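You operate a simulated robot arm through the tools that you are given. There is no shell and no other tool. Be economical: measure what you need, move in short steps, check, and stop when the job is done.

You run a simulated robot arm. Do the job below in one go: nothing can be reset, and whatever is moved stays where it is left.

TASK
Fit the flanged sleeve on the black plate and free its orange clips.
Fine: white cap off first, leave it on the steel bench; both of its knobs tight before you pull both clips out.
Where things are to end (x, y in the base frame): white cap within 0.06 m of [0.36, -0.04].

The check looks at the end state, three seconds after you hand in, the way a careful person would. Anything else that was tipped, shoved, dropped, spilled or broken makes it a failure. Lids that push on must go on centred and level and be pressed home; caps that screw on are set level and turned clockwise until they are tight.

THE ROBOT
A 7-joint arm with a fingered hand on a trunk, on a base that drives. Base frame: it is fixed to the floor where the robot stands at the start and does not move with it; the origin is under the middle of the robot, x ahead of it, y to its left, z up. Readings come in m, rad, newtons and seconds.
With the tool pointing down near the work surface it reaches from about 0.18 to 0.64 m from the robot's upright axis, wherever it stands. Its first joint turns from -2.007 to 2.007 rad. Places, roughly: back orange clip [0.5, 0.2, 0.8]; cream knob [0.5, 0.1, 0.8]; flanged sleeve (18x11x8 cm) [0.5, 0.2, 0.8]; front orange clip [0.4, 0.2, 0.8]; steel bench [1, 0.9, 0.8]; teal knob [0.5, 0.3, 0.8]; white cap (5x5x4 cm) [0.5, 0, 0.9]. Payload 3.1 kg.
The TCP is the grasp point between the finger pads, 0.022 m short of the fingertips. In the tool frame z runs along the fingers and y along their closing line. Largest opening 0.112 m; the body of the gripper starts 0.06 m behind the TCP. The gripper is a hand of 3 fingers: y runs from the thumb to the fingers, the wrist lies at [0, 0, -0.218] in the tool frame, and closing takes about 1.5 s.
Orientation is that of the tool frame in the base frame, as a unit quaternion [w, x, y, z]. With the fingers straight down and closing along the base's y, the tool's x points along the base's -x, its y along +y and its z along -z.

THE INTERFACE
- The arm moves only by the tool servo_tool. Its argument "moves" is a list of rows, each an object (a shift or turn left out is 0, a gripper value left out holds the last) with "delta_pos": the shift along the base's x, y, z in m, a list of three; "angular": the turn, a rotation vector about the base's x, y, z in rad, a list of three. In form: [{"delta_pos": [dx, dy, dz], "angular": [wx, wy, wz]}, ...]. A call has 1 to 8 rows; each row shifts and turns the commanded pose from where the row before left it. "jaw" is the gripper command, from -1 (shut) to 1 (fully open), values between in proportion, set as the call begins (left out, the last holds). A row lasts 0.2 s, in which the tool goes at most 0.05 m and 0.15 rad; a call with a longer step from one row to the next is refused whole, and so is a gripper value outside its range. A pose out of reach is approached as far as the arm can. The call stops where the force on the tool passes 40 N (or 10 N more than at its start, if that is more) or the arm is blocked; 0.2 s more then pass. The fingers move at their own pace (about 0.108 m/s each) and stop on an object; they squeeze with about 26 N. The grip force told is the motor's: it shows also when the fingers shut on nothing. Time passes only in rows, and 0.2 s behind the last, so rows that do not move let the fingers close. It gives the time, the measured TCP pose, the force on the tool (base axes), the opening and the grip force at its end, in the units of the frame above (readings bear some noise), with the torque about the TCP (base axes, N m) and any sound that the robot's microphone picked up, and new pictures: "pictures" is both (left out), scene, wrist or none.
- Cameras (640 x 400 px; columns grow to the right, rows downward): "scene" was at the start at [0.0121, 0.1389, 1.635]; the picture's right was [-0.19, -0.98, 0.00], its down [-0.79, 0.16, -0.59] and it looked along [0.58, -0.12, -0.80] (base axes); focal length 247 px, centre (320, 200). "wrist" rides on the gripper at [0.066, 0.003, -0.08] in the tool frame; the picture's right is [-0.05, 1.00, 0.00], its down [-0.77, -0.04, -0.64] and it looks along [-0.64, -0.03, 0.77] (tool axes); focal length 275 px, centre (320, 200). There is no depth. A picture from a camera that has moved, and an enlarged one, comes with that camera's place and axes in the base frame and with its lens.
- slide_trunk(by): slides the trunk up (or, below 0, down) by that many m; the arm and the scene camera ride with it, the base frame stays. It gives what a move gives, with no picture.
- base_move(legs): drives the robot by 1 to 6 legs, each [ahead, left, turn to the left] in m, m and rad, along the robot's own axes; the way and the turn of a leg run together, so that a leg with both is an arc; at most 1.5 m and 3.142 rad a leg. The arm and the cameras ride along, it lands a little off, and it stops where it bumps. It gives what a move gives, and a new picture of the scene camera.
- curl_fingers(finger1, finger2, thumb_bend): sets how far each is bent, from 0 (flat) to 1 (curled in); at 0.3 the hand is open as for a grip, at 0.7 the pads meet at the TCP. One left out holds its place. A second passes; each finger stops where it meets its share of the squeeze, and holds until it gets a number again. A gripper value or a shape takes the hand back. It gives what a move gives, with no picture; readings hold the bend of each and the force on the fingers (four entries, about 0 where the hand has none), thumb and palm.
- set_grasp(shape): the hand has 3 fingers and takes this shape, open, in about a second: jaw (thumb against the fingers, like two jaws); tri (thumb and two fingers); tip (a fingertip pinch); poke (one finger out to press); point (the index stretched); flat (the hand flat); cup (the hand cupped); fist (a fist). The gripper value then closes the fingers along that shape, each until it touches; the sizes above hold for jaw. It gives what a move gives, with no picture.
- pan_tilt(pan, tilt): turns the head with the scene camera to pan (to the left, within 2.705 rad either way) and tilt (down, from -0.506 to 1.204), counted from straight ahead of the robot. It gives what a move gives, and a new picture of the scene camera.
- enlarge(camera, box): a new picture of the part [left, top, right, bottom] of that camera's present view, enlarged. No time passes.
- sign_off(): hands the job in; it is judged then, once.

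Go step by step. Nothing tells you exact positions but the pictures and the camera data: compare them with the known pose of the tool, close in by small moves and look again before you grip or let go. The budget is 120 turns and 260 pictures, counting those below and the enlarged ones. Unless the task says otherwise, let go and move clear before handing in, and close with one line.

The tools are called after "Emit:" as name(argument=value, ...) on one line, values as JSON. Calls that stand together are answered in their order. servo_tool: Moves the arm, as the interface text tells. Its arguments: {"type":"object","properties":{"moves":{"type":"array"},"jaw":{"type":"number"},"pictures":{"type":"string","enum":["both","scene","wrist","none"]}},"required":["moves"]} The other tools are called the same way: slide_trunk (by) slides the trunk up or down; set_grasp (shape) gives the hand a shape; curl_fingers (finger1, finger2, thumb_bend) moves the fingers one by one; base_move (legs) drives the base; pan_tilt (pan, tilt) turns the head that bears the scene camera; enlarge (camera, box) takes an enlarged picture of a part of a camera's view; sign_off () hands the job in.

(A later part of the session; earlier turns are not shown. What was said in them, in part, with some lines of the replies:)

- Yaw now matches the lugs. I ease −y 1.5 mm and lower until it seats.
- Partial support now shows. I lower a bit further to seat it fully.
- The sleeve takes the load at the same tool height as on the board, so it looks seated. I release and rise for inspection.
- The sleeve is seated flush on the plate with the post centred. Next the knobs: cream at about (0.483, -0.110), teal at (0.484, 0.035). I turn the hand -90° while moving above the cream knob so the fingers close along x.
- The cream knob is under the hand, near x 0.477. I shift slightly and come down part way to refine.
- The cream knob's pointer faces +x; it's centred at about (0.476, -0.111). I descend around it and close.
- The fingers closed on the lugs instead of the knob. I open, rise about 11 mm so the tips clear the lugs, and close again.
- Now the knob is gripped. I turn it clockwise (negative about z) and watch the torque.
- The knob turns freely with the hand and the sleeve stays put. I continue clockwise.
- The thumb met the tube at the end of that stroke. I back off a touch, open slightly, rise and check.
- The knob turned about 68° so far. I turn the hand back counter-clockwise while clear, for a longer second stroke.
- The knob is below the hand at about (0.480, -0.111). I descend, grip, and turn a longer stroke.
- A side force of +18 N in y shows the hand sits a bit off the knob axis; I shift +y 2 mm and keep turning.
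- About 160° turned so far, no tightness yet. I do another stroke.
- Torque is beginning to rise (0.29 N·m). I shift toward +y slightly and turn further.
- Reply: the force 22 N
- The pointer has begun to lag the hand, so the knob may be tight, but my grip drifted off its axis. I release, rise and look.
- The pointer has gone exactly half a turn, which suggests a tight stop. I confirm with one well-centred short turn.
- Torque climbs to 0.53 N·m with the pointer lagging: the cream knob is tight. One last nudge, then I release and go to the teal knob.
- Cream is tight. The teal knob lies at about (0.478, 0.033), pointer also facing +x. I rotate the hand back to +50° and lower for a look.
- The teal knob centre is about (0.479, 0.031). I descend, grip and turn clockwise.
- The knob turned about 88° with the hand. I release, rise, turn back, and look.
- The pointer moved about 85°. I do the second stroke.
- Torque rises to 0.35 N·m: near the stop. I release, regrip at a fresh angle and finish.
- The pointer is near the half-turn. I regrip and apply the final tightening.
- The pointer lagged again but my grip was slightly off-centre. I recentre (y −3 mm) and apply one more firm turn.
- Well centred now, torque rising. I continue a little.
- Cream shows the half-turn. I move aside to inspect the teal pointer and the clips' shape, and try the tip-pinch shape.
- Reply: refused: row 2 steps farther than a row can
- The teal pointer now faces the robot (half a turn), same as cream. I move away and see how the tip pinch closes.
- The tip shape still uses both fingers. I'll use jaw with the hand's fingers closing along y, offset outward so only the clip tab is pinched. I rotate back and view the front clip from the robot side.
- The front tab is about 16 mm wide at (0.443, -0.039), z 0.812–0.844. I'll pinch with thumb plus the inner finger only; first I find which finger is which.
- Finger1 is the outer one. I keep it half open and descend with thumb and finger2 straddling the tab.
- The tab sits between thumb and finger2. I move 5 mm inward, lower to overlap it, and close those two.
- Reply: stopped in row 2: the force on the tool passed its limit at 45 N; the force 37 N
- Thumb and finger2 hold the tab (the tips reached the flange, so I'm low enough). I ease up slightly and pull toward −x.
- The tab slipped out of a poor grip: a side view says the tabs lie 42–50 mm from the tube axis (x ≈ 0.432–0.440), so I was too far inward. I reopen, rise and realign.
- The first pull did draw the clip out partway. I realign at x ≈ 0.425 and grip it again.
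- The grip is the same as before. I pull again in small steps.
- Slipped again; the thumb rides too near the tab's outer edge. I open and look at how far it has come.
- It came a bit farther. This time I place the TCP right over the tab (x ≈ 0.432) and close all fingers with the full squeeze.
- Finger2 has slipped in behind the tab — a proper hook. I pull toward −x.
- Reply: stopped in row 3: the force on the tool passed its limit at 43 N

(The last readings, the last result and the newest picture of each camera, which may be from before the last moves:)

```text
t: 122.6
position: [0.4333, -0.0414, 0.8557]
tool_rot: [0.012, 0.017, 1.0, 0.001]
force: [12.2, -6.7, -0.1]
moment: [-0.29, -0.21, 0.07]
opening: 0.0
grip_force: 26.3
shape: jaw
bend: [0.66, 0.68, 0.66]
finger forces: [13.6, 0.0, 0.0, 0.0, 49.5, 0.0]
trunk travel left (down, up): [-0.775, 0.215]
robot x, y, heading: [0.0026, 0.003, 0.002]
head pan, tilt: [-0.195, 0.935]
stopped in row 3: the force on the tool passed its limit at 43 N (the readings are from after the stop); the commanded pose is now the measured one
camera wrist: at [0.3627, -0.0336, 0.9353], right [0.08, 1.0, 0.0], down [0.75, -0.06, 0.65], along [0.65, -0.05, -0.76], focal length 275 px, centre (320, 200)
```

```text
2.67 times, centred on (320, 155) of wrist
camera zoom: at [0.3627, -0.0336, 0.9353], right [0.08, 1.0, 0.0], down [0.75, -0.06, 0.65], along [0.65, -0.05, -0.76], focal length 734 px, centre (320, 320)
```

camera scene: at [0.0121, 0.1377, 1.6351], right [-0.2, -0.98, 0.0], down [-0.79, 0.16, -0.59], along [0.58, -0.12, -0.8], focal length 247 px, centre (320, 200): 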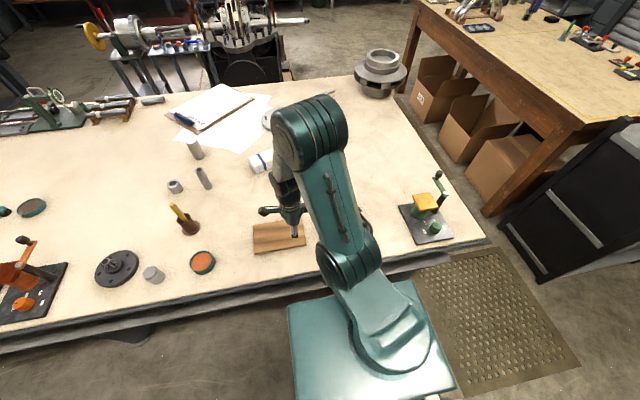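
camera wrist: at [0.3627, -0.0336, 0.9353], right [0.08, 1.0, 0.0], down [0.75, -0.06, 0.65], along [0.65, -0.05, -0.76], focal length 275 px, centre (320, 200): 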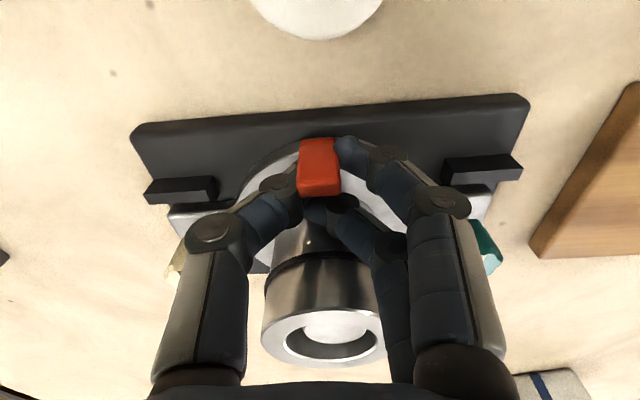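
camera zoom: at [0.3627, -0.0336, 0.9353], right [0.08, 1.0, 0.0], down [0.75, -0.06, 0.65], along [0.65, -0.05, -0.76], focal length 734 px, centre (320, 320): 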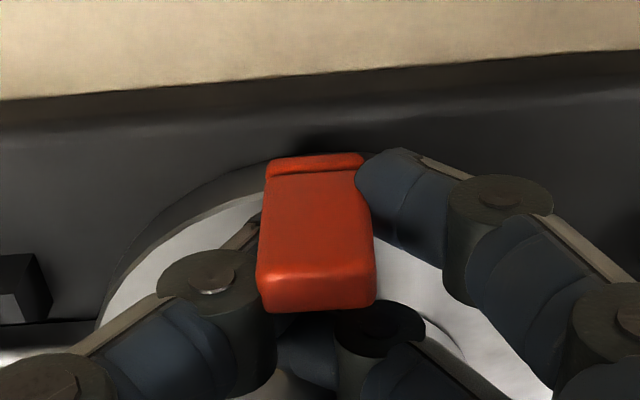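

The pull hit the force limit without visible motion. I try again more gently, in 2 mm steps.

Emit:
servo_tool(moves=[{"delta_pos": [-0.002, 0, 0]}, {"delta_pos": [-0.002, 0, 0]}, {"delta_pos": [-0.002, 0, 0]}, {"delta_pos": [-0.002, 0, 0]}, {"delta_pos": [-0.002, 0, 0]}, {"delta_pos": [-0.002, 0, 0]}, {"delta_pos": [-0.002, 0, 0]}, {"delta_pos": [-0.002, 0, 0]}], pictures="none")

Emit:
enlarge(camera="scene", box=[310, 195, 374, 235])

Emit:
enlarge(camera="wrist", box=[200, 80, 440, 230])

```text
t: 123.5
position: [0.4331, -0.0396, 0.8554]
tool_rot: [0.021, 0.018, 1.0, 0.002]
force: [14.6, -6.2, -0.5]
moment: [-0.26, -0.19, 0.06]
opening: 0.0
grip_force: 25.7
shape: jaw
bend: [0.66, 0.68, 0.65]
finger forces: [13.6, 0.0, 0.0, 0.0, 47.3, 0.0]
trunk travel left (down, up): [-0.775, 0.215]
robot x, y, heading: [0.0037, 0.0022, 0.001]
head pan, tilt: [-0.195, 0.935]
stopped in row 4: the force on the tool passed its limit at 41 N (the readings are from after the stop); the commanded pose is now the measured one
```

```text
10.00 times, centred on (342, 215) of scene
camera zoom: at [0.0158, 0.138, 1.6345], right [-0.2, -0.98, 0.0], down [-0.79, 0.16, -0.59], along [0.58, -0.12, -0.81], focal length 2470 px, centre (100, 50)
```

zoom: 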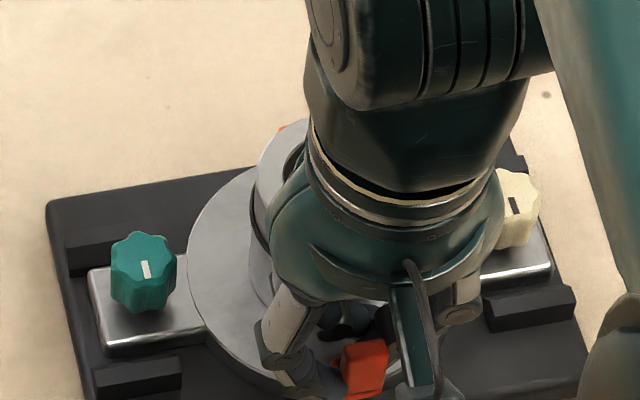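

```text
2.67 times, centred on (320, 155) of wrist
camera zoom: at [0.3612, -0.0336, 0.9345], right [0.08, 1.0, 0.01], down [0.74, -0.06, 0.67], along [0.67, -0.05, -0.74], focal length 734 px, centre (320, 320)
```

zoom: 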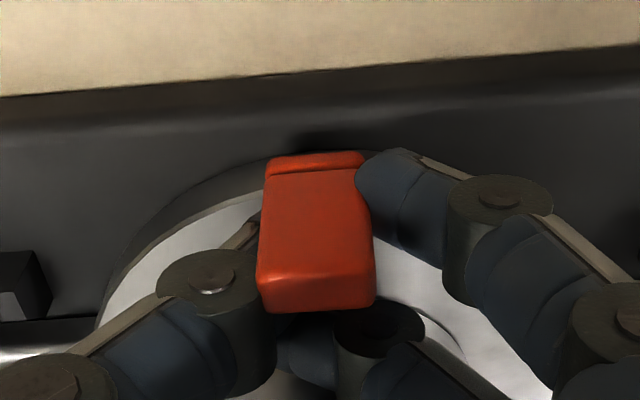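

The squeeze seems to jam the clip sideways (thumb 48 N). I release finger1 and relax the rest, keeping finger2 and thumb hooked behind the tab, then pull.

Emit:
curl_fingers(finger1=0.45, finger2=0.69, thumb_bend=0.65)

Emit:
servo_tool(moves=[{"delta_pos": [-0.003, 0, 0]}, {"delta_pos": [-0.003, 0, 0]}, {"delta_pos": [-0.003, 0, 0]}, {"delta_pos": [-0.003, 0, 0]}, {"delta_pos": [-0.003, 0, 0]}, {}], pictures="wrist")

Emit:
enlarge(camera="wrist", box=[200, 80, 440, 230])

```text
t: 124.5
position: [0.4323, -0.0397, 0.8557]
tool_rot: [0.019, 0.017, 1.0, 0.002]
force: [21.4, 4.4, 0.7]
moment: [0.04, -0.3, 0.17]
opening: 0.0357
grip_force: 11.6
shape: fingers
bend: [0.45, 0.69, 0.67]
finger forces: [0.0, 0.0, 0.0, 0.0, 23.8, 0.0]
trunk travel left (down, up): [-0.775, 0.215]
robot x, y, heading: [0.0014, -0.001, 0.001]
head pan, tilt: [-0.195, 0.935]
```

```text
t: 125.3
position: [0.4331, -0.0385, 0.858]
tool_rot: [0.033, 0.016, 0.999, 0.002]
force: [19.2, 5.1, -5.6]
moment: [0.11, -0.32, 0.15]
opening: 0.0369
grip_force: 9.5
shape: fingers
bend: [0.45, 0.69, 0.66]
finger forces: [0.1, 0.1, 0.0, 0.0, 18.9, 0.1]
trunk travel left (down, up): [-0.775, 0.215]
robot x, y, heading: [-0.0013, 0.0008, -0.001]
head pan, tilt: [-0.195, 0.935]
stopped in row 3: the force on the tool passed its limit at 41 N (the readings are from after the stop); the commanded pose is now the measured one
camera wrist: at [0.359, -0.0321, 0.9342], right [0.08, 1.0, 0.01], down [0.73, -0.06, 0.68], along [0.68, -0.05, -0.73], focal length 275 px, centre (320, 200)
```

wrist: 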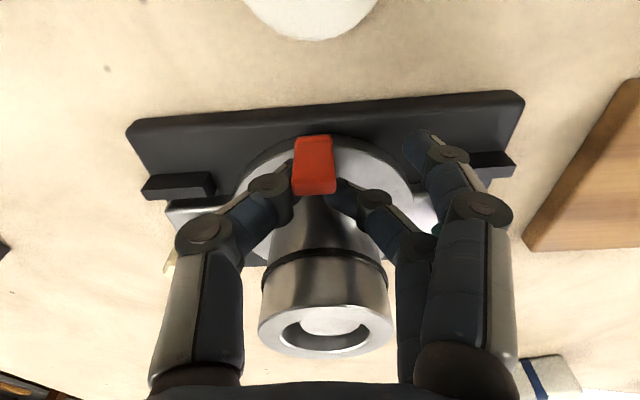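

```text
2.67 times, centred on (320, 155) of wrist
camera zoom: at [0.359, -0.0321, 0.9342], right [0.08, 1.0, 0.01], down [0.73, -0.06, 0.68], along [0.68, -0.05, -0.73], focal length 734 px, centre (320, 320)
```

zoom: 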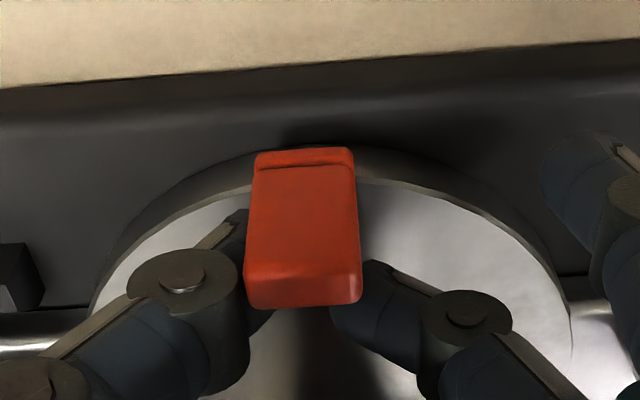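

It resists over 40 N here; it may be at the end of its travel. I release, lift and inspect from the side, comparing to the unpulled back clip.

Emit:
curl_fingers(finger1=0.5, finger2=0.5, thumb_bend=0.5)

Emit:
servo_tool(moves=[{"delta_pos": [0, 0, 0.04]}, {"delta_pos": [0, 0, 0.04], "angular": [0, -0.06, 0]}, {"delta_pos": [0.006, 0.002, 0.01], "angular": [0, 0, -0.145]}, {"delta_pos": [0.006, 0.002, 0.0], "angular": [0, 0, -0.145]}, {"delta_pos": [0.006, 0.002, 0.0], "angular": [0, 0, -0.145]}, {"delta_pos": [0.006, 0.002, 0.0], "angular": [0, 0, -0.145]}, {"delta_pos": [0.006, 0.002, 0.0], "angular": [0, 0, -0.145]}, {"delta_pos": [0.006, 0.002, 0.0], "angular": [0, 0, -0.145]}], pictures="none")

Emit:
servo_tool(moves=[{"delta_pos": [0.006, 0.0, 0.0], "angular": [0, 0, -0.145]}, {"delta_pos": [0.006, 0.0, 0.0], "angular": [0, 0, -0.145]}, {"delta_pos": [0.0, 0.0, 0.0], "angular": [0, 0, -0.145]}, {"delta_pos": [0.0, 0.0, 0.0], "angular": [0, 0, -0.145]}, {"angular": [0, 0, -0.12]}, {}], pictures="wrist")

Emit:
enlarge(camera="wrist", box=[220, 20, 420, 170])

```text
t: 126.3
position: [0.427, -0.0404, 0.857]
tool_rot: [0.026, 0.017, 1.0, 0.002]
force: [0.7, -0.9, 0.2]
moment: [0.02, -0.02, 0.0]
opening: 0.0551
grip_force: 0.0
shape: fingers
bend: [0.5, 0.5, 0.5]
finger forces: [0.1, 0.0, 0.0, 0.0, 0.1, 0.1]
trunk travel left (down, up): [-0.775, 0.215]
robot x, y, heading: [0.0041, -0.0022, 0.002]
head pan, tilt: [-0.195, 0.935]
```

```text
t: 128.1
position: [0.464, -0.0282, 0.9467]
tool_rot: [0.053, 0.437, 0.898, -0.022]
force: [-1.2, 0.3, 0.1]
moment: [-0.01, 0.01, 0.01]
opening: 0.0551
grip_force: 0.1
shape: fingers
bend: [0.5, 0.5, 0.5]
finger forces: [0.1, 0.0, 0.1, 0.0, 0.0, 0.0]
trunk travel left (down, up): [-0.775, 0.215]
robot x, y, heading: [0.0001, -0.0001, 0.001]
head pan, tilt: [-0.195, 0.935]
```

```text
t: 129.5
position: [0.4743, -0.0292, 0.9485]
tool_rot: [0.043, 0.718, 0.694, -0.038]
force: [0.4, -0.3, 0.8]
moment: [-0.02, 0.0, 0.04]
opening: 0.0553
grip_force: 0.2
shape: fingers
bend: [0.5, 0.5, 0.5]
finger forces: [0.0, 0.0, 0.0, 0.0, 0.0, 0.0]
trunk travel left (down, up): [-0.775, 0.215]
robot x, y, heading: [0.0023, 0.0019, -0.001]
head pan, tilt: [-0.195, 0.935]
camera wrist: at [0.4782, 0.048, 1.0205], right [1.0, -0.08, 0.01], down [-0.06, -0.69, 0.72], along [-0.05, -0.72, -0.69], focal length 275 px, centre (320, 200)
```

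wrist: 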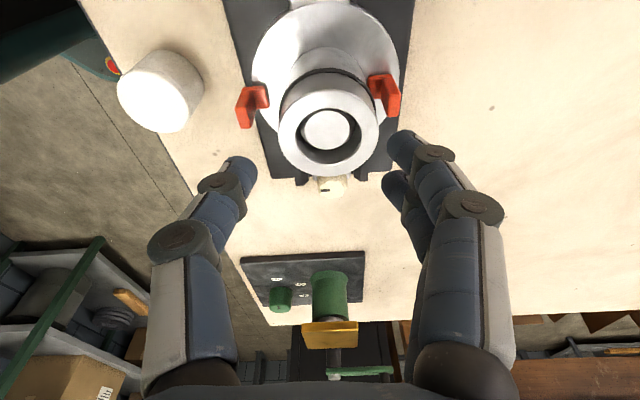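

```text
2.67 times, centred on (320, 95) of wrist
camera zoom: at [0.4782, 0.048, 1.0205], right [1.0, -0.08, 0.01], down [-0.06, -0.69, 0.72], along [-0.05, -0.72, -0.69], focal length 734 px, centre (320, 480)
```

zoom: 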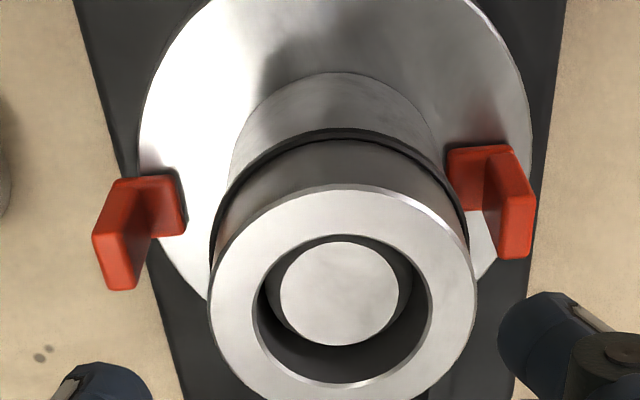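

The front clip's stem is clearly clear of the tube now and at its hard stop, so it's out. Next the back clip (x ≈ 0.525): I level the hand, turn it back and move above it.

Emit:
servo_tool(moves=[{"delta_pos": [0.01, -0.002, 0.01], "angular": [0.115, 0, 0]}, {"delta_pos": [0.01, -0.002, 0], "angular": [0, 0, 0.145]}, {"delta_pos": [0.01, -0.002, 0], "angular": [0, 0, 0.145]}, {"delta_pos": [0.01, -0.002, 0], "angular": [0, 0, 0.145]}, {"delta_pos": [0.01, -0.002, 0], "angular": [0, 0, 0.145]}, {"angular": [0, 0, 0.145]}, {"angular": [0, 0, 0.145]}, {"angular": [0, 0, 0.145]}], pictures="none")

Emit:
servo_tool(moves=[{"angular": [0, 0, 0.145]}, {"angular": [0, 0, 0.145]}, {"angular": [0, 0, 0.145]}, {"angular": [0, 0, 0.145]}, {}], pictures="wrist")

```text
t: 131.3
position: [0.5264, -0.0387, 0.9589]
tool_rot: [-0.001, 0.29, 0.957, 0.002]
force: [-0.3, 0.0, -0.3]
moment: [0.02, 0.02, 0.0]
opening: 0.0551
grip_force: 0.0
shape: fingers
bend: [0.5, 0.5, 0.5]
finger forces: [0.0, 0.1, 0.0, 0.0, 0.1, 0.1]
trunk travel left (down, up): [-0.775, 0.215]
robot x, y, heading: [0.0013, -0.0019, 0.002]
head pan, tilt: [-0.195, 0.935]
```

```text
t: 132.5
position: [0.5257, -0.0378, 0.9583]
tool_rot: [-0.001, 0.004, 1.0, 0.002]
force: [0.5, -0.6, -0.7]
moment: [-0.01, -0.01, -0.01]
opening: 0.0552
grip_force: 0.0
shape: fingers
bend: [0.5, 0.5, 0.5]
finger forces: [0.1, 0.0, 0.0, 0.1, 0.0, 0.0]
trunk travel left (down, up): [-0.775, 0.215]
robot x, y, heading: [-0.0009, 0.0019, -0.004]
head pan, tilt: [-0.195, 0.935]
camera wrist: at [0.4569, -0.0328, 1.0389], right [0.05, 1.0, 0.0], down [0.77, -0.04, 0.63], along [0.63, -0.03, -0.77], focal length 275 px, centre (320, 200)
```

wrist: 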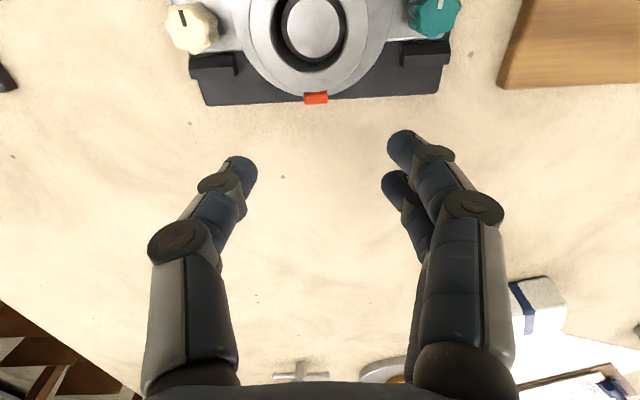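

Both pointers face −x. The back tab is at about (0.524, -0.039). I descend with thumb and finger1 (inner) straddling it and pinch.

Emit:
curl_fingers(finger1=0.57, finger2=0.4, thumb_bend=0.57)

Emit:
servo_tool(moves=[{"delta_pos": [-0.001, -0.002, -0.04]}, {"delta_pos": [0, 0, -0.04]}, {"delta_pos": [0, 0, -0.022]}, {}], pictures="wrist")

Emit:
enlarge(camera="wrist", box=[200, 80, 440, 230])

```text
t: 133.5
position: [0.5248, -0.0391, 0.9589]
tool_rot: [-0.001, 0.005, 1.0, 0.002]
force: [0.2, 0.4, 0.1]
moment: [0.03, 0.01, -0.02]
opening: 0.0387
grip_force: 0.0
shape: fingers
bend: [0.56, 0.4, 0.56]
finger forces: [0.1, 0.0, 0.0, 0.0, 0.0, 0.1]
trunk travel left (down, up): [-0.775, 0.215]
robot x, y, heading: [-0.0029, 0.0012, -0.004]
head pan, tilt: [-0.195, 0.935]
```

```text
t: 134.5
position: [0.5252, -0.0397, 0.855]
tool_rot: [0.0, 0.005, 1.0, 0.001]
force: [-0.9, 0.4, 7.2]
moment: [-0.15, -0.04, 0.02]
opening: 0.0387
grip_force: 3.8
shape: fingers
bend: [0.56, 0.4, 0.56]
finger forces: [1.3, 0.1, 0.0, 0.1, 6.1, 0.0]
trunk travel left (down, up): [-0.775, 0.215]
robot x, y, heading: [0.0014, -0.0007, -0.001]
head pan, tilt: [-0.195, 0.935]
camera wrist: at [0.4561, -0.0342, 0.9363], right [0.06, 1.0, 0.0], down [0.77, -0.04, 0.64], along [0.64, -0.03, -0.77], focal length 275 px, centre (320, 200)
```

wrist: 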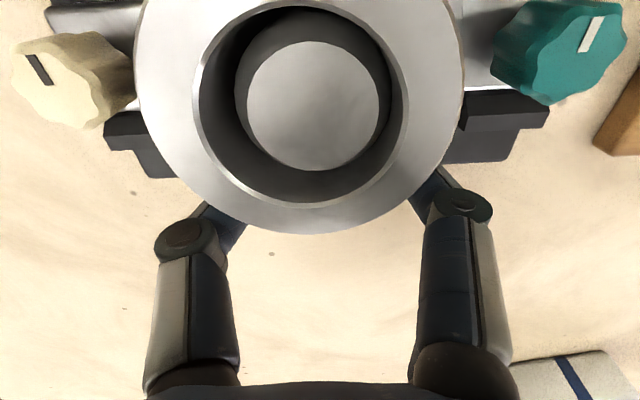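

```text
2.67 times, centred on (320, 155) of wrist
camera zoom: at [0.4561, -0.0342, 0.9363], right [0.06, 1.0, 0.0], down [0.77, -0.04, 0.64], along [0.64, -0.03, -0.77], focal length 734 px, centre (320, 320)
```

zoom: 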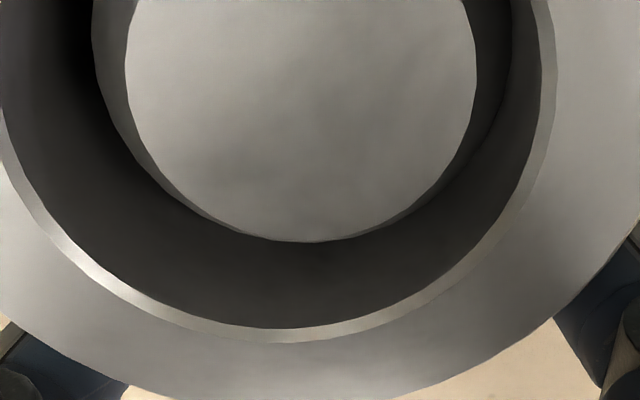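

The tube hides the tab here, but contact with the flange shows the depth is right. I pinch and pull toward +x in steps.

Emit:
curl_fingers(finger1=0.85, finger2=0.4, thumb_bend=0.85)

Emit:
servo_tool(moves=[{"delta_pos": [0.004, 0, 0.0]}, {"delta_pos": [0.004, 0, 0]}, {"delta_pos": [0.004, 0, 0]}, {}], pictures="none")

Emit:
enlarge(camera="scene", box=[310, 185, 374, 225])

```text
t: 135.5
position: [0.5253, -0.0417, 0.8532]
tool_rot: [-0.002, 0.006, 1.0, 0.002]
force: [-0.9, -11.1, -0.3]
moment: [-0.09, 0.04, -0.01]
opening: 0.008
grip_force: 14.2
shape: fingers
bend: [0.72, 0.4, 0.69]
finger forces: [9.0, 0.0, 0.0, 0.0, 19.3, 0.0]
trunk travel left (down, up): [-0.775, 0.215]
robot x, y, heading: [0.0008, -0.0028, 0.004]
head pan, tilt: [-0.195, 0.935]
```

```text
t: 136.5
position: [0.537, -0.0424, 0.8551]
tool_rot: [-0.001, 0.005, 1.0, 0.002]
force: [-4.8, -9.9, -5.1]
moment: [-0.06, 0.09, -0.03]
opening: 0.0081
grip_force: 13.7
shape: fingers
bend: [0.72, 0.4, 0.69]
finger forces: [8.9, 0.0, 0.0, 0.1, 18.4, 0.0]
trunk travel left (down, up): [-0.775, 0.215]
robot x, y, heading: [0.0004, -0.0012, 0.001]
head pan, tilt: [-0.195, 0.935]
```

```text
10.00 times, centred on (342, 205) of scene
camera zoom: at [0.0148, 0.136, 1.6352], right [-0.2, -0.98, 0.0], down [-0.79, 0.16, -0.59], along [0.58, -0.11, -0.81], focal length 2470 px, centre (100, 150)
```

zoom: 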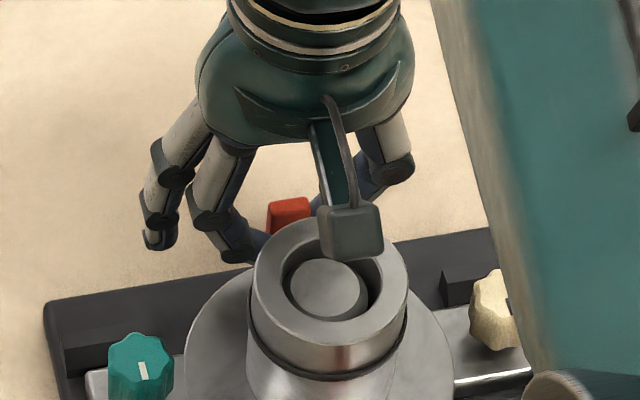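

Still holding, low resistance, and the clip is moving out. I keep pulling.

Emit:
servo_tool(moves=[{"delta_pos": [0.003, 0, 0.0]}, {"delta_pos": [0.003, 0, 0]}, {"delta_pos": [0.002, 0, 0]}, {}], pictures="wrist")

Emit:
enlarge(camera="scene", box=[310, 185, 374, 225])

```text
t: 137.5
position: [0.5448, -0.0386, 0.8555]
tool_rot: [0.002, 0.004, 1.0, 0.001]
force: [-2.0, 10.7, 0.3]
moment: [0.2, 0.0, -0.07]
opening: 0.0011
grip_force: 6.5
shape: fingers
bend: [0.73, 0.4, 0.84]
finger forces: [12.2, 0.0, 0.0, 0.1, 0.1, 0.0]
trunk travel left (down, up): [-0.775, 0.215]
robot x, y, heading: [0.0012, -0.0043, -0.005]
head pan, tilt: [-0.195, 0.935]
camera wrist: at [0.4768, -0.0323, 0.9375], right [0.05, 1.0, 0.0], down [0.77, -0.04, 0.64], along [0.64, -0.03, -0.77], focal length 275 px, centre (320, 200)
```

wrist: 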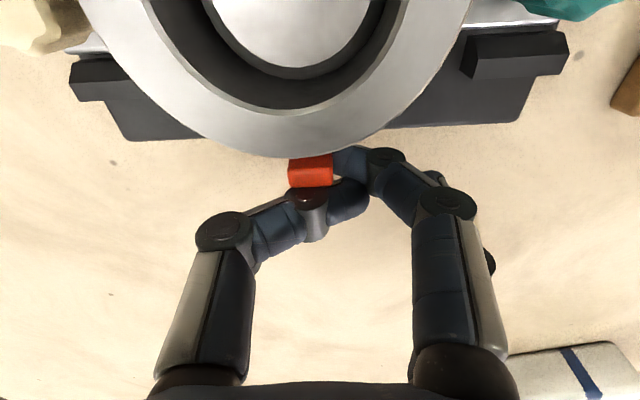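

```text
10.00 times, centred on (342, 205) of scene
camera zoom: at [0.0128, 0.1403, 1.635], right [-0.19, -0.98, 0.0], down [-0.79, 0.16, -0.59], along [0.58, -0.12, -0.8], focal length 2470 px, centre (100, 150)
```

zoom: 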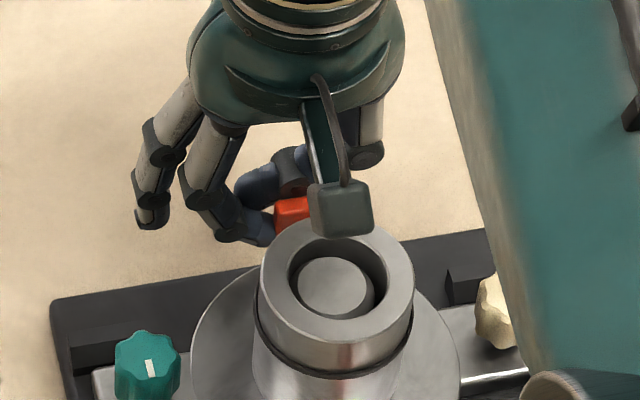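

The thumb slipped off near the end of travel. I open, rise, and look before finishing with the hook grip.

Emit:
curl_fingers(finger1=0.55, finger2=0.55, thumb_bend=0.55)

Emit:
servo_tool(moves=[{"delta_pos": [0, 0, 0.03]}, {"delta_pos": [-0.003, -0.001, 0.0]}, {}], pictures="wrist")

Emit:
enlarge(camera="wrist", box=[220, 50, 420, 200])

```text
t: 138.5
position: [0.5438, -0.0403, 0.8559]
tool_rot: [-0.001, 0.005, 1.0, 0.001]
force: [-0.3, 0.9, -0.3]
moment: [0.0, 0.03, -0.02]
opening: 0.0403
grip_force: 0.0
shape: fingers
bend: [0.55, 0.55, 0.55]
finger forces: [0.0, 0.0, 0.0, 0.0, 0.0, 0.0]
trunk travel left (down, up): [-0.775, 0.215]
robot x, y, heading: [-0.0004, 0.0014, -0.003]
head pan, tilt: [-0.195, 0.935]
```

```text
t: 139.3
position: [0.5396, -0.0418, 0.8871]
tool_rot: [-0.001, 0.005, 1.0, 0.001]
force: [0.3, -0.3, -0.3]
moment: [0.0, -0.01, 0.02]
opening: 0.0404
grip_force: 0.1
shape: fingers
bend: [0.55, 0.55, 0.55]
finger forces: [0.0, 0.1, 0.1, 0.0, 0.1, 0.0]
trunk travel left (down, up): [-0.775, 0.215]
robot x, y, heading: [-0.001, 0.0007, -0.001]
head pan, tilt: [-0.195, 0.935]
camera wrist: at [0.4727, -0.0359, 0.9671], right [0.06, 1.0, 0.0], down [0.77, -0.04, 0.63], along [0.63, -0.03, -0.77], focal length 275 px, centre (320, 200)
```

wrist: 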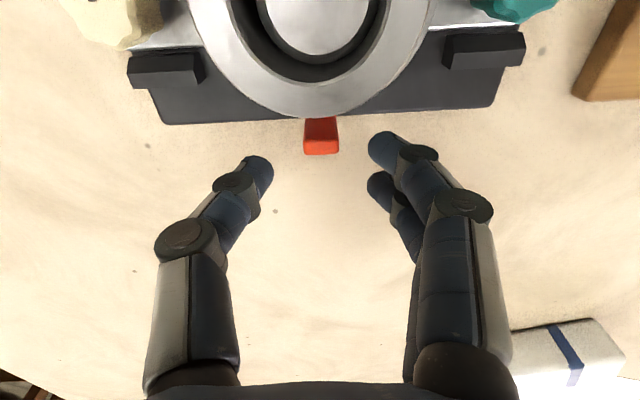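

```text
2.67 times, centred on (320, 125) of wrist
camera zoom: at [0.4727, -0.0359, 0.9671], right [0.06, 1.0, 0.0], down [0.77, -0.04, 0.63], along [0.63, -0.03, -0.77], focal length 734 px, centre (320, 400)
```

zoom: 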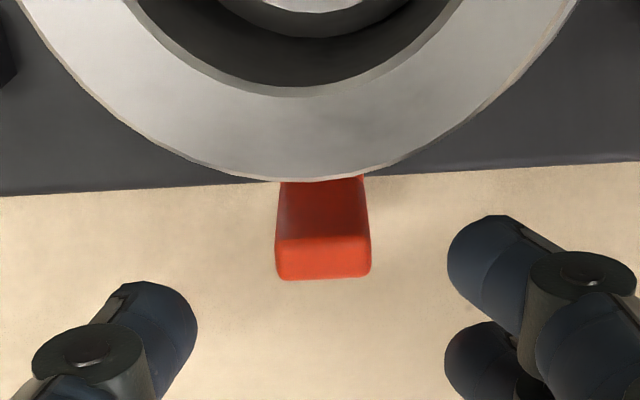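

The back tab has moved about 17 mm, similar to the front. I hook it again to make sure it is at its stop.

Emit:
servo_tool(moves=[{"delta_pos": [-0.001, 0.002, -0.015]}, {"delta_pos": [0, 0, -0.016]}, {}], pictures="none")

Emit:
servo_tool(moves=[{}, {}, {}, {}, {}], jaw=-1, pictures="wrist")

Emit:
servo_tool(moves=[{"delta_pos": [0.002, 0, 0.0]}, {"delta_pos": [0.002, 0, 0]}, {"delta_pos": [0.002, 0, 0]}, {"delta_pos": [0.002, 0, 0]}, {"delta_pos": [0.002, 0, 0]}], pictures="wrist")

```text
t: 140.1
position: [0.5403, -0.0373, 0.8549]
tool_rot: [0.0, 0.004, 1.0, 0.001]
force: [0.6, 0.4, 0.5]
moment: [0.02, -0.01, -0.03]
opening: 0.0403
grip_force: 0.1
shape: fingers
bend: [0.55, 0.55, 0.55]
finger forces: [0.0, 0.2, 0.1, 0.0, 0.1, 0.1]
trunk travel left (down, up): [-0.775, 0.215]
robot x, y, heading: [0.0022, -0.003, -0.002]
head pan, tilt: [-0.195, 0.935]
```

```text
t: 141.3
position: [0.5388, -0.0367, 0.8533]
tool_rot: [-0.001, 0.003, 1.0, 0.001]
force: [-0.7, 13.1, 0.0]
moment: [0.18, 0.1, -0.1]
opening: 0.0002
grip_force: 26.2
shape: jaw
bend: [0.67, 0.68, 0.75]
finger forces: [15.4, 0.0, 0.1, 0.2, 5.3, 0.0]
trunk travel left (down, up): [-0.775, 0.215]
robot x, y, heading: [-0.0012, -0.0021, -0.005]
head pan, tilt: [-0.195, 0.935]
camera wrist: at [0.4713, -0.0306, 0.9352], right [0.05, 1.0, 0.0], down [0.77, -0.04, 0.63], along [0.63, -0.03, -0.77], focal length 275 px, centre (320, 200)
```

wrist: 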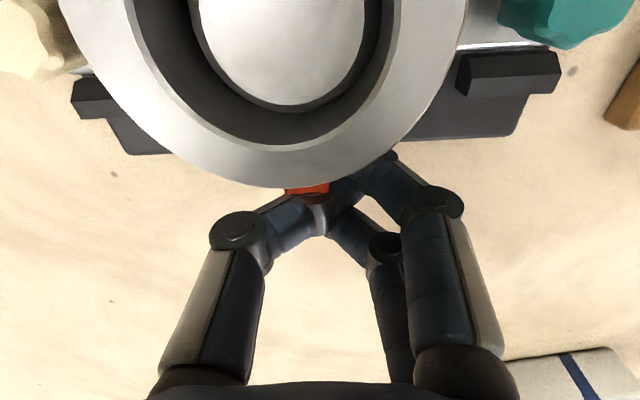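

```text
t: 142.5
position: [0.5525, -0.0426, 0.8558]
tool_rot: [0.0, 0.007, 1.0, 0.002]
force: [0.4, 0.0, 0.1]
moment: [-0.03, 0.02, 0.01]
opening: 0.0001
grip_force: 26.3
shape: jaw
bend: [0.72, 0.68, 0.75]
finger forces: [0.1, 0.0, 0.1, 0.1, 0.0, 0.0]
trunk travel left (down, up): [-0.775, 0.215]
robot x, y, heading: [0.0068, -0.0019, -0.001]
head pan, tilt: [-0.195, 0.935]
camera wrist: at [0.4837, -0.0374, 0.9356], right [0.06, 1.0, 0.0], down [0.77, -0.05, 0.64], along [0.64, -0.04, -0.77], focal length 275 px, centre (320, 200)
```

wrist: 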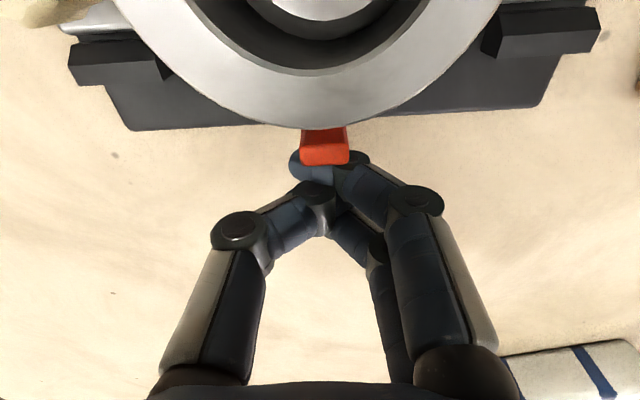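

The fingers closed outside the tab. I'll take a side view to compare the two clips' travel.

Emit:
servo_tool(moves=[{"delta_pos": [0, 0, 0.045]}, {"delta_pos": [-0.01, 0.002, 0.045], "angular": [0, 0, -0.14]}, {"delta_pos": [-0.012, 0.002, 0.01], "angular": [0, 0, -0.145]}, {"delta_pos": [-0.012, 0.002, 0.0], "angular": [0, 0, -0.145]}, {"delta_pos": [-0.012, 0.002, 0.0], "angular": [0, 0, -0.145]}, {"delta_pos": [-0.012, 0.002, 0.0], "angular": [0, 0, -0.145]}, {"delta_pos": [-0.012, 0.0, 0.0], "angular": [0, 0, -0.145]}, {"angular": [0, 0, -0.145]}], jaw=0.3, pictures="none")

Emit:
servo_tool(moves=[{"angular": [0, 0, -0.145]}, {"angular": [0, 0, -0.145]}, {"angular": [0, 0, -0.145]}, {"angular": [0, 0, -0.12]}, {}], pictures="wrist")

Emit:
enlarge(camera="wrist", box=[220, 20, 420, 170])

```text
t: 144.3
position: [0.4797, -0.0296, 0.955]
tool_rot: [0.0, 0.489, 0.872, 0.001]
force: [0.3, 0.4, -0.3]
moment: [-0.03, 0.01, 0.0]
opening: 0.0722
grip_force: 0.1
shape: jaw
bend: [0.7, 0.7, 0.67]
finger forces: [0.0, 0.0, 0.1, 0.0, 0.0, 0.1]
trunk travel left (down, up): [-0.775, 0.215]
robot x, y, heading: [0.0046, 0.0016, 0.002]
head pan, tilt: [-0.195, 0.935]
```

```text
t: 145.5
position: [0.4803, -0.03, 0.956]
tool_rot: [0.0, 0.71, 0.705, 0.002]
force: [-0.1, 0.3, 0.0]
moment: [-0.03, -0.02, 0.04]
opening: 0.0724
grip_force: 0.1
shape: jaw
bend: [0.7, 0.7, 0.67]
finger forces: [0.0, 0.1, 0.0, 0.0, 0.0, 0.0]
trunk travel left (down, up): [-0.775, 0.215]
robot x, y, heading: [0.0029, 0.0038, 0.0]
head pan, tilt: [-0.195, 0.935]
camera wrist: at [0.4809, 0.0386, 1.036], right [1.0, -0.05, 0.0], down [-0.04, -0.77, 0.63], along [-0.03, -0.63, -0.77], focal length 275 px, centre (320, 200)
```

wrist: 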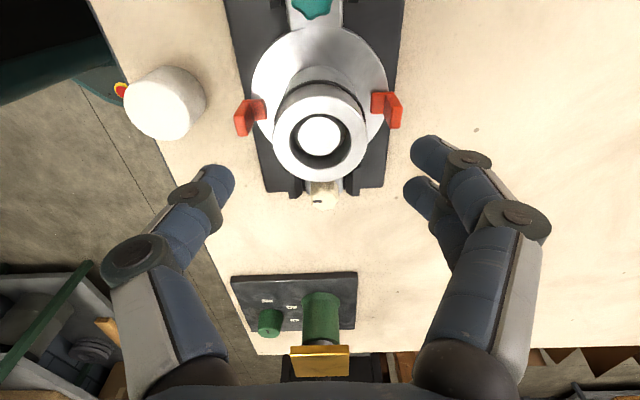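

```text
2.67 times, centred on (320, 95) of wrist
camera zoom: at [0.4809, 0.0386, 1.036], right [1.0, -0.05, 0.0], down [-0.04, -0.77, 0.63], along [-0.03, -0.63, -0.77], focal length 734 px, centre (320, 480)
```

zoom: 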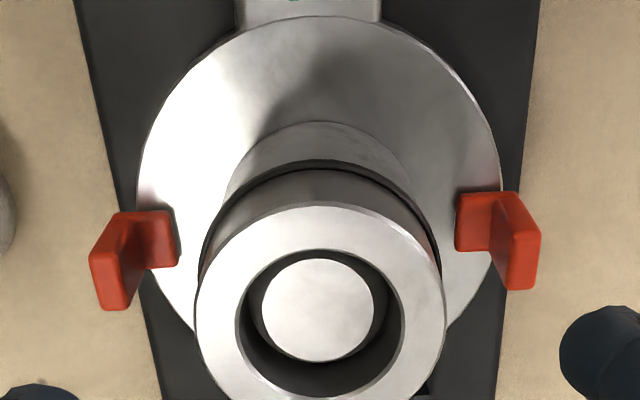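

Both stems are clear of the tube; the back clip is about 2 mm less far out than the front. I give it one more friction pull to reach its stop.

Emit:
servo_tool(moves=[{"delta_pos": [0.012, -0.002, 0.0], "angular": [0, 0, 0.145]}, {"delta_pos": [0.012, -0.002, 0.0], "angular": [0, 0, 0.145]}, {"delta_pos": [0.012, -0.002, 0.0], "angular": [0, 0, 0.145]}, {"delta_pos": [0.011, -0.002, 0.0], "angular": [0, 0, 0.145]}, {"delta_pos": [0.01, -0.002, 0.0], "angular": [0, 0, 0.145]}, {"angular": [0, 0, 0.145]}, {"angular": [0, 0, 0.145]}, {"angular": [0, 0, 0.145]}], pictures="none")

Emit:
servo_tool(moves=[{"angular": [0, 0, 0.145]}, {"angular": [0, 0, 0.145]}, {"angular": [0, 0, 0.115]}, {"delta_pos": [0, 0, -0.03]}, {}], pictures="none")

Emit:
curl_fingers(finger1=0.57, finger2=0.4, thumb_bend=0.57)

Emit:
enlarge(camera="wrist", box=[0, 0, 640, 400])

```text
t: 147.3
position: [0.5368, -0.0401, 0.9547]
tool_rot: [-0.001, 0.204, 0.979, 0.001]
force: [-0.5, 0.1, -0.4]
moment: [-0.03, 0.01, -0.01]
opening: 0.0724
grip_force: 0.1
shape: jaw
bend: [0.7, 0.7, 0.67]
finger forces: [0.1, 0.0, 0.0, 0.1, 0.1, 0.0]
trunk travel left (down, up): [-0.775, 0.215]
robot x, y, heading: [0.0029, -0.0016, 0.002]
head pan, tilt: [-0.195, 0.935]
```

```text
t: 148.5
position: [0.5388, -0.0395, 0.9253]
tool_rot: [0.0, 0.004, 1.0, 0.003]
force: [-0.4, -0.3, 0.1]
moment: [-0.03, -0.04, 0.0]
opening: 0.0724
grip_force: 0.0
shape: jaw
bend: [0.7, 0.7, 0.67]
finger forces: [0.0, 0.1, 0.0, 0.0, 0.0, 0.0]
trunk travel left (down, up): [-0.775, 0.215]
robot x, y, heading: [0.0051, -0.001, -0.002]
head pan, tilt: [-0.195, 0.935]
```

```text
t: 149.5
position: [0.5404, -0.0407, 0.924]
tool_rot: [0.0, 0.003, 1.0, 0.002]
force: [0.5, -0.2, 0.4]
moment: [-0.02, -0.02, -0.03]
opening: 0.0385
grip_force: 0.0
shape: fingers
bend: [0.56, 0.4, 0.56]
finger forces: [0.0, 0.0, 0.0, 0.0, 0.0, 0.0]
trunk travel left (down, up): [-0.775, 0.215]
robot x, y, heading: [0.0016, -0.0002, -0.004]
head pan, tilt: [-0.195, 0.935]
```

```text
1.00 times, centred on (320, 200) of wrist (not enlarged: the box is as wide or as high as the picture)
camera zoom: at [0.4709, -0.0334, 1.0063], right [0.06, 1.0, 0.0], down [0.77, -0.04, 0.63], along [0.63, -0.03, -0.77], focal length 275 px, centre (320, 200)
```

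zoom: 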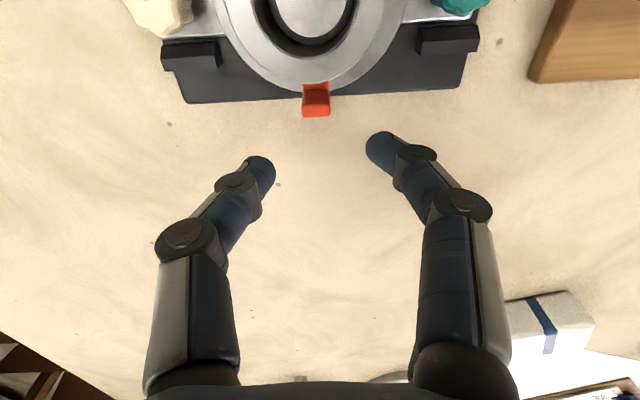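

Emit:
servo_tool(moves=[{"delta_pos": [-0.004, 0.001, -0.03]}, {"delta_pos": [0, 0, -0.04]}, {}], pictures="none")

Emit:
curl_fingers(finger1=0.85, finger2=0.4, thumb_bend=0.85)

Emit:
servo_tool(moves=[{"delta_pos": [0.002, 0, 0.0]}, {"delta_pos": [0.002, 0, 0]}, {}], pictures="wrist")

```text
t: 150.3
position: [0.5353, -0.039, 0.8573]
tool_rot: [0.0, 0.004, 1.0, 0.002]
force: [0.3, 0.6, -0.8]
moment: [0.0, -0.01, -0.02]
opening: 0.0386
grip_force: 0.1
shape: fingers
bend: [0.56, 0.4, 0.56]
finger forces: [0.0, 0.0, 0.0, 0.1, 0.1, 0.0]
trunk travel left (down, up): [-0.775, 0.215]
robot x, y, heading: [0.003, 0.0011, 0.0]
head pan, tilt: [-0.195, 0.935]
```

```text
t: 151.3
position: [0.5361, -0.041, 0.8563]
tool_rot: [-0.001, 0.004, 1.0, 0.002]
force: [-0.1, -10.9, 0.0]
moment: [-0.08, -0.05, 0.02]
opening: 0.0108
grip_force: 14.0
shape: fingers
bend: [0.71, 0.4, 0.69]
finger forces: [8.9, 0.0, 0.1, 0.0, 18.9, 0.0]
trunk travel left (down, up): [-0.775, 0.215]
robot x, y, heading: [-0.001, -0.0013, -0.004]
head pan, tilt: [-0.195, 0.935]
```

```text
t: 152.1
position: [0.5393, -0.04, 0.8555]
tool_rot: [-0.001, 0.004, 1.0, 0.002]
force: [0.2, -11.1, 0.6]
moment: [-0.08, 0.0, 0.05]
opening: 0.0105
grip_force: 13.8
shape: fingers
bend: [0.71, 0.4, 0.69]
finger forces: [9.3, 0.0, 0.1, 0.1, 18.5, 0.0]
trunk travel left (down, up): [-0.775, 0.215]
robot x, y, heading: [0.0004, -0.0034, 0.002]
head pan, tilt: [-0.195, 0.935]
camera wrist: at [0.4709, -0.0353, 0.9358], right [0.06, 1.0, 0.0], down [0.77, -0.05, 0.63], along [0.63, -0.03, -0.77], focal length 275 px, centre (320, 200)
```

wrist: 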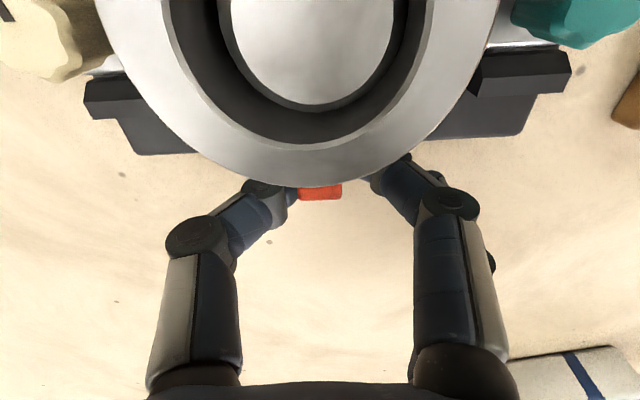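

The grip holds and the clip moves with almost no resistance, so it isn't at a stop yet. I continue.

Emit:
servo_tool(moves=[{"delta_pos": [0.002, 0, 0.0]}, {"delta_pos": [0.002, 0, 0]}, {"delta_pos": [0.002, 0, 0]}, {}], pictures="wrist")

```text
t: 153.1
position: [0.5453, -0.0365, 0.8544]
tool_rot: [0.001, 0.004, 1.0, 0.001]
force: [-0.3, 7.6, 0.2]
moment: [0.09, 0.03, -0.08]
opening: 0.0016
grip_force: 5.7
shape: fingers
bend: [0.72, 0.4, 0.84]
finger forces: [9.8, 0.0, 0.0, 0.0, 1.8, 0.1]
trunk travel left (down, up): [-0.775, 0.215]
robot x, y, heading: [0.0035, 0.0019, 0.003]
head pan, tilt: [-0.195, 0.935]
camera wrist: at [0.476, -0.0311, 0.9356], right [0.05, 1.0, 0.0], down [0.77, -0.04, 0.64], along [0.63, -0.03, -0.77], focal length 275 px, centre (320, 200)
```

wrist: 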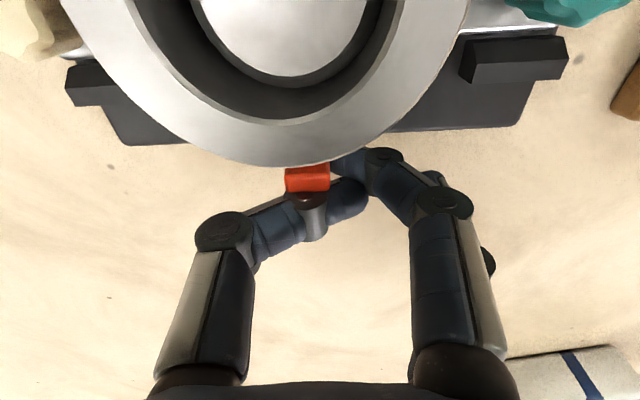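

It slipped at exactly the same spot as before, so the back clip is at its stop too. I'll make one quick test whether a clip lifts free upward.

Emit:
curl_fingers(finger1=0.55, finger2=0.4, thumb_bend=0.55)

Emit:
servo_tool(moves=[{"delta_pos": [0, -0.002, 0.03]}, {"delta_pos": [-0.008, 0, 0.0]}, {"delta_pos": [0, 0, -0.028]}, {}], pictures="none")

Emit:
curl_fingers(finger1=0.85, finger2=0.4, thumb_bend=0.85)

Emit:
servo_tool(moves=[{"delta_pos": [0, 0, 0.004]}, {"delta_pos": [0, 0, 0.004]}, {"delta_pos": [0, 0, 0.004]}, {}], pictures="wrist")

```text
t: 154.1
position: [0.5444, -0.0398, 0.8529]
tool_rot: [-0.001, 0.005, 1.0, 0.002]
force: [-0.6, 0.1, -0.3]
moment: [-0.02, -0.01, 0.02]
opening: 0.0407
grip_force: 0.0
shape: fingers
bend: [0.55, 0.4, 0.55]
finger forces: [0.0, 0.0, 0.0, 0.1, 0.0, 0.0]
trunk travel left (down, up): [-0.775, 0.215]
robot x, y, heading: [0.003, -0.0019, -0.002]
head pan, tilt: [-0.195, 0.935]
```

```text
t: 155.1
position: [0.5337, -0.041, 0.8568]
tool_rot: [0.0, 0.004, 1.0, 0.001]
force: [-0.7, -1.9, -0.2]
moment: [0.02, 0.01, 0.02]
opening: 0.0403
grip_force: 0.1
shape: fingers
bend: [0.55, 0.4, 0.55]
finger forces: [0.1, 0.0, 0.1, 0.0, 0.0, 0.0]
trunk travel left (down, up): [-0.775, 0.215]
robot x, y, heading: [0.0017, -0.0022, -0.002]
head pan, tilt: [-0.195, 0.935]
```

```text
t: 156.1
position: [0.5351, -0.0421, 0.8557]
tool_rot: [-0.003, 0.005, 1.0, 0.002]
force: [-2.6, -10.5, 0.4]
moment: [-0.1, 0.02, -0.02]
opening: 0.0083
grip_force: 14.5
shape: fingers
bend: [0.72, 0.4, 0.69]
finger forces: [9.9, 0.0, 0.1, 0.0, 18.7, 0.1]
trunk travel left (down, up): [-0.775, 0.215]
robot x, y, heading: [-0.0007, -0.0018, 0.001]
head pan, tilt: [-0.195, 0.935]
```

```text
t: 157.1
position: [0.5349, -0.0433, 0.8685]
tool_rot: [-0.002, 0.005, 1.0, 0.003]
force: [-6.8, -15.5, -4.4]
moment: [-0.16, 0.03, -0.03]
opening: 0.0
grip_force: 11.0
shape: fingers
bend: [0.75, 0.4, 0.69]
finger forces: [6.4, 0.0, 0.1, 0.0, 15.3, 0.1]
trunk travel left (down, up): [-0.775, 0.215]
robot x, y, heading: [-0.0001, 0.0017, -0.003]
head pan, tilt: [-0.195, 0.935]
camera wrist: at [0.4671, -0.0376, 0.9489], right [0.06, 1.0, 0.01], down [0.77, -0.05, 0.63], along [0.63, -0.03, -0.77], focal length 275 px, centre (320, 200)
```

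wrist: 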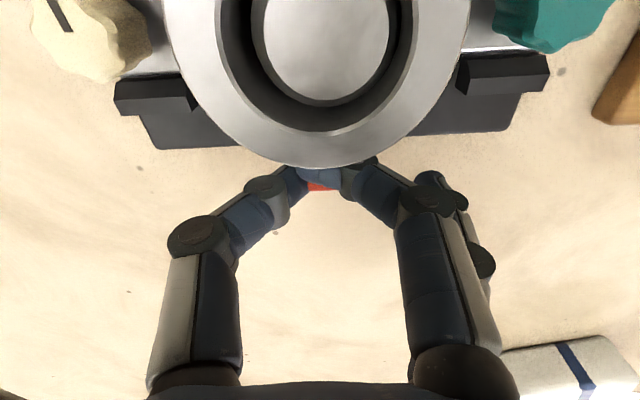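

The clip does not lift; it stays captive. Finger1 is now behind the tab, so I use that to push it firmly to its stop.

Emit:
servo_tool(moves=[{"delta_pos": [0.003, 0.001, -0.004]}, {"delta_pos": [0.003, 0, 0]}, {"delta_pos": [0.003, 0, 0]}, {"delta_pos": [0.003, 0, 0]}, {"delta_pos": [0.003, 0, 0]}], pictures="wrist")

```text
t: 158.0
position: [0.5364, -0.0446, 0.8643]
tool_rot: [-0.013, 0.007, 1.0, 0.002]
force: [-17.9, -14.9, 8.2]
moment: [-0.23, 0.15, 0.05]
opening: 0.0
grip_force: 20.1
shape: fingers
bend: [0.77, 0.4, 0.72]
finger forces: [18.7, 0.1, 0.1, 0.0, 21.4, 0.0]
trunk travel left (down, up): [-0.775, 0.215]
robot x, y, heading: [0.0017, -0.0005, -0.007]
head pan, tilt: [-0.195, 0.935]
stopped in row 4: the force on the tool passed its limit at 41 N (the readings are from after the stop); the commanded pose is now the measured one
camera wrist: at [0.4697, -0.0385, 0.9461], right [0.06, 1.0, 0.0], down [0.79, -0.05, 0.62], along [0.62, -0.04, -0.79], focal length 275 px, centre (320, 200)
```

wrist: 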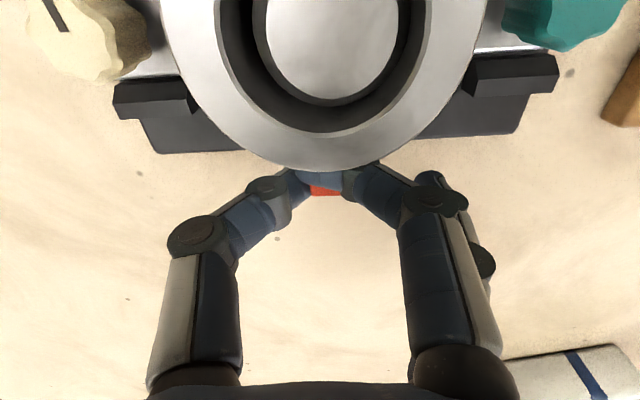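

The back clip holds over 40 N at its stop, just like the front. I open, rise clear and make a final check.

Emit:
curl_fingers(finger1=0.4, finger2=0.4, thumb_bend=0.4)

Emit:
servo_tool(moves=[{"delta_pos": [0, 0, 0.045]}, {"delta_pos": [0, 0, 0.045]}, {"delta_pos": [-0.03, 0, 0.035], "angular": [0, 0.025, 0]}, {"delta_pos": [-0.045, 0, 0.02]}, {"delta_pos": [-0.04, 0.0, 0.02]}, {"delta_pos": [-0.03, 0.03, 0.02]}, {"delta_pos": [0, 0.045, 0]}, {"delta_pos": [0, 0.045, 0]}], pictures="both")

Emit:
enlarge(camera="wrist", box=[100, 40, 340, 190])

Emit:
enlarge(camera="scene", box=[300, 180, 396, 260])

```text
t: 159.0
position: [0.5357, -0.0408, 0.866]
tool_rot: [-0.008, 0.006, 1.0, 0.002]
force: [-23.8, -9.4, 4.9]
moment: [-0.06, 0.22, 0.13]
opening: 0.0332
grip_force: 11.2
shape: fingers
bend: [0.74, 0.4, 0.4]
finger forces: [23.2, 0.0, 0.0, 0.1, 0.0, 0.0]
trunk travel left (down, up): [-0.775, 0.215]
robot x, y, heading: [-0.0021, -0.0022, -0.004]
head pan, tilt: [-0.195, 0.935]
```

```text
t: 160.8
position: [0.3956, 0.0815, 1.048]
tool_rot: [-0.02, 0.005, 1.0, 0.0]
force: [0.6, -0.3, 0.3]
moment: [-0.01, -0.02, -0.01]
opening: 0.0835
grip_force: 0.0
shape: fingers
bend: [0.4, 0.4, 0.4]
finger forces: [0.1, 0.0, 0.0, 0.1, 0.0, 0.1]
trunk travel left (down, up): [-0.775, 0.215]
robot x, y, heading: [0.003, -0.0005, -0.002]
head pan, tilt: [-0.195, 0.935]
camera scene: at [0.013, 0.1408, 1.6348], right [-0.2, -0.98, 0.0], down [-0.79, 0.16, -0.59], along [0.58, -0.12, -0.8], focal length 247 px, centre (320, 200)
camera wrist: at [0.33, 0.0871, 1.1314], right [0.06, 1.0, 0.0], down [0.8, -0.05, 0.6], along [0.6, -0.04, -0.8], focal length 275 px, centre (320, 200)
```

scene: 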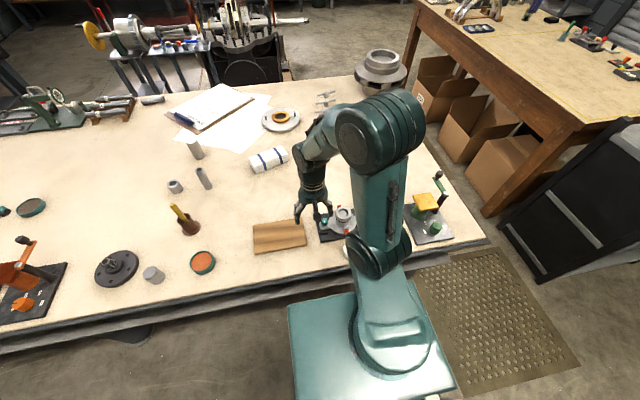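
wrist: 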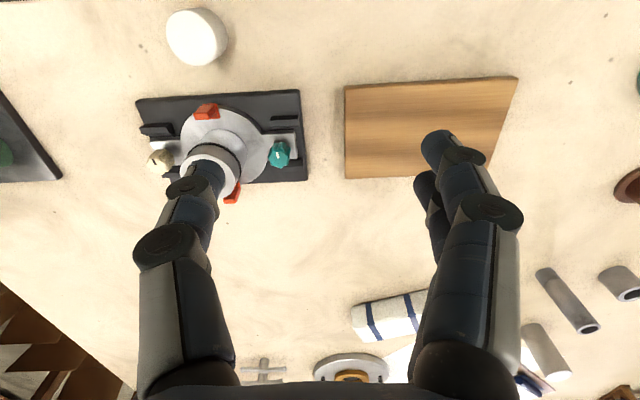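

```text
2.67 times, centred on (220, 115) of wrist
camera zoom: at [0.33, 0.0871, 1.1314], right [0.06, 1.0, 0.0], down [0.8, -0.05, 0.6], along [0.6, -0.04, -0.8], focal length 734 px, centre (587, 427)
```

zoom: 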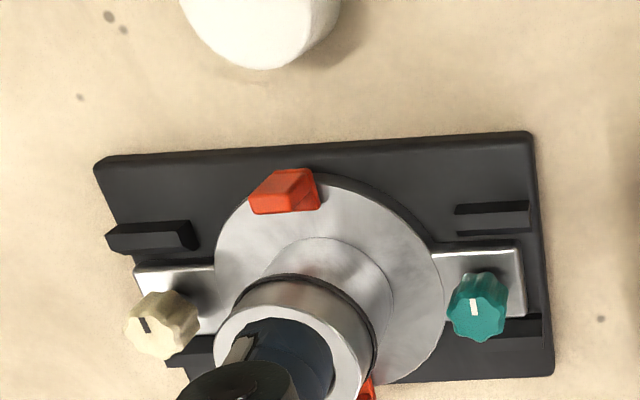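

```text
5.00 times, centred on (348, 220) of scene
camera zoom: at [0.013, 0.1408, 1.6348], right [-0.2, -0.98, 0.0], down [-0.79, 0.16, -0.59], along [0.58, -0.12, -0.8], focal length 1235 px, centre (180, 100)
```

zoom: 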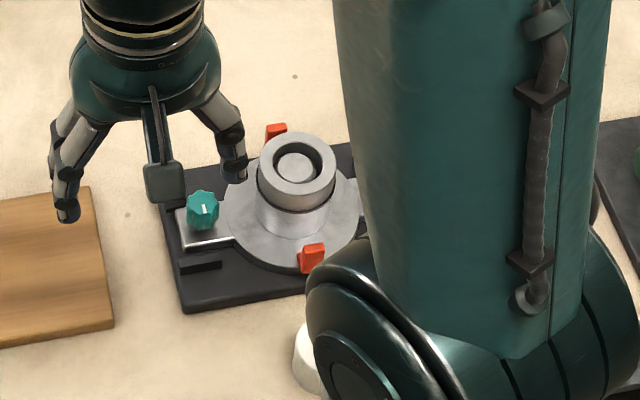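

The cap stands on the bench. The sleeve is seated on the plate, both knobs are tight at half a turn, and both clips are drawn out to their stops. The hand is clear, so I hand in.

Emit:
sign_off()

```text
The job is handed in.
```

I've handed the job in: the sleeve is fitted on the black plate, both knobs are tight, and both orange clips are pulled out as far as they go. The clips stopped about 16–18 mm out. They resisted more than 40 N of further pull, and the back one would not lift, so they stay attached to the sleeve. The white cap stands upright on the bench at about (0.366, -0.038).
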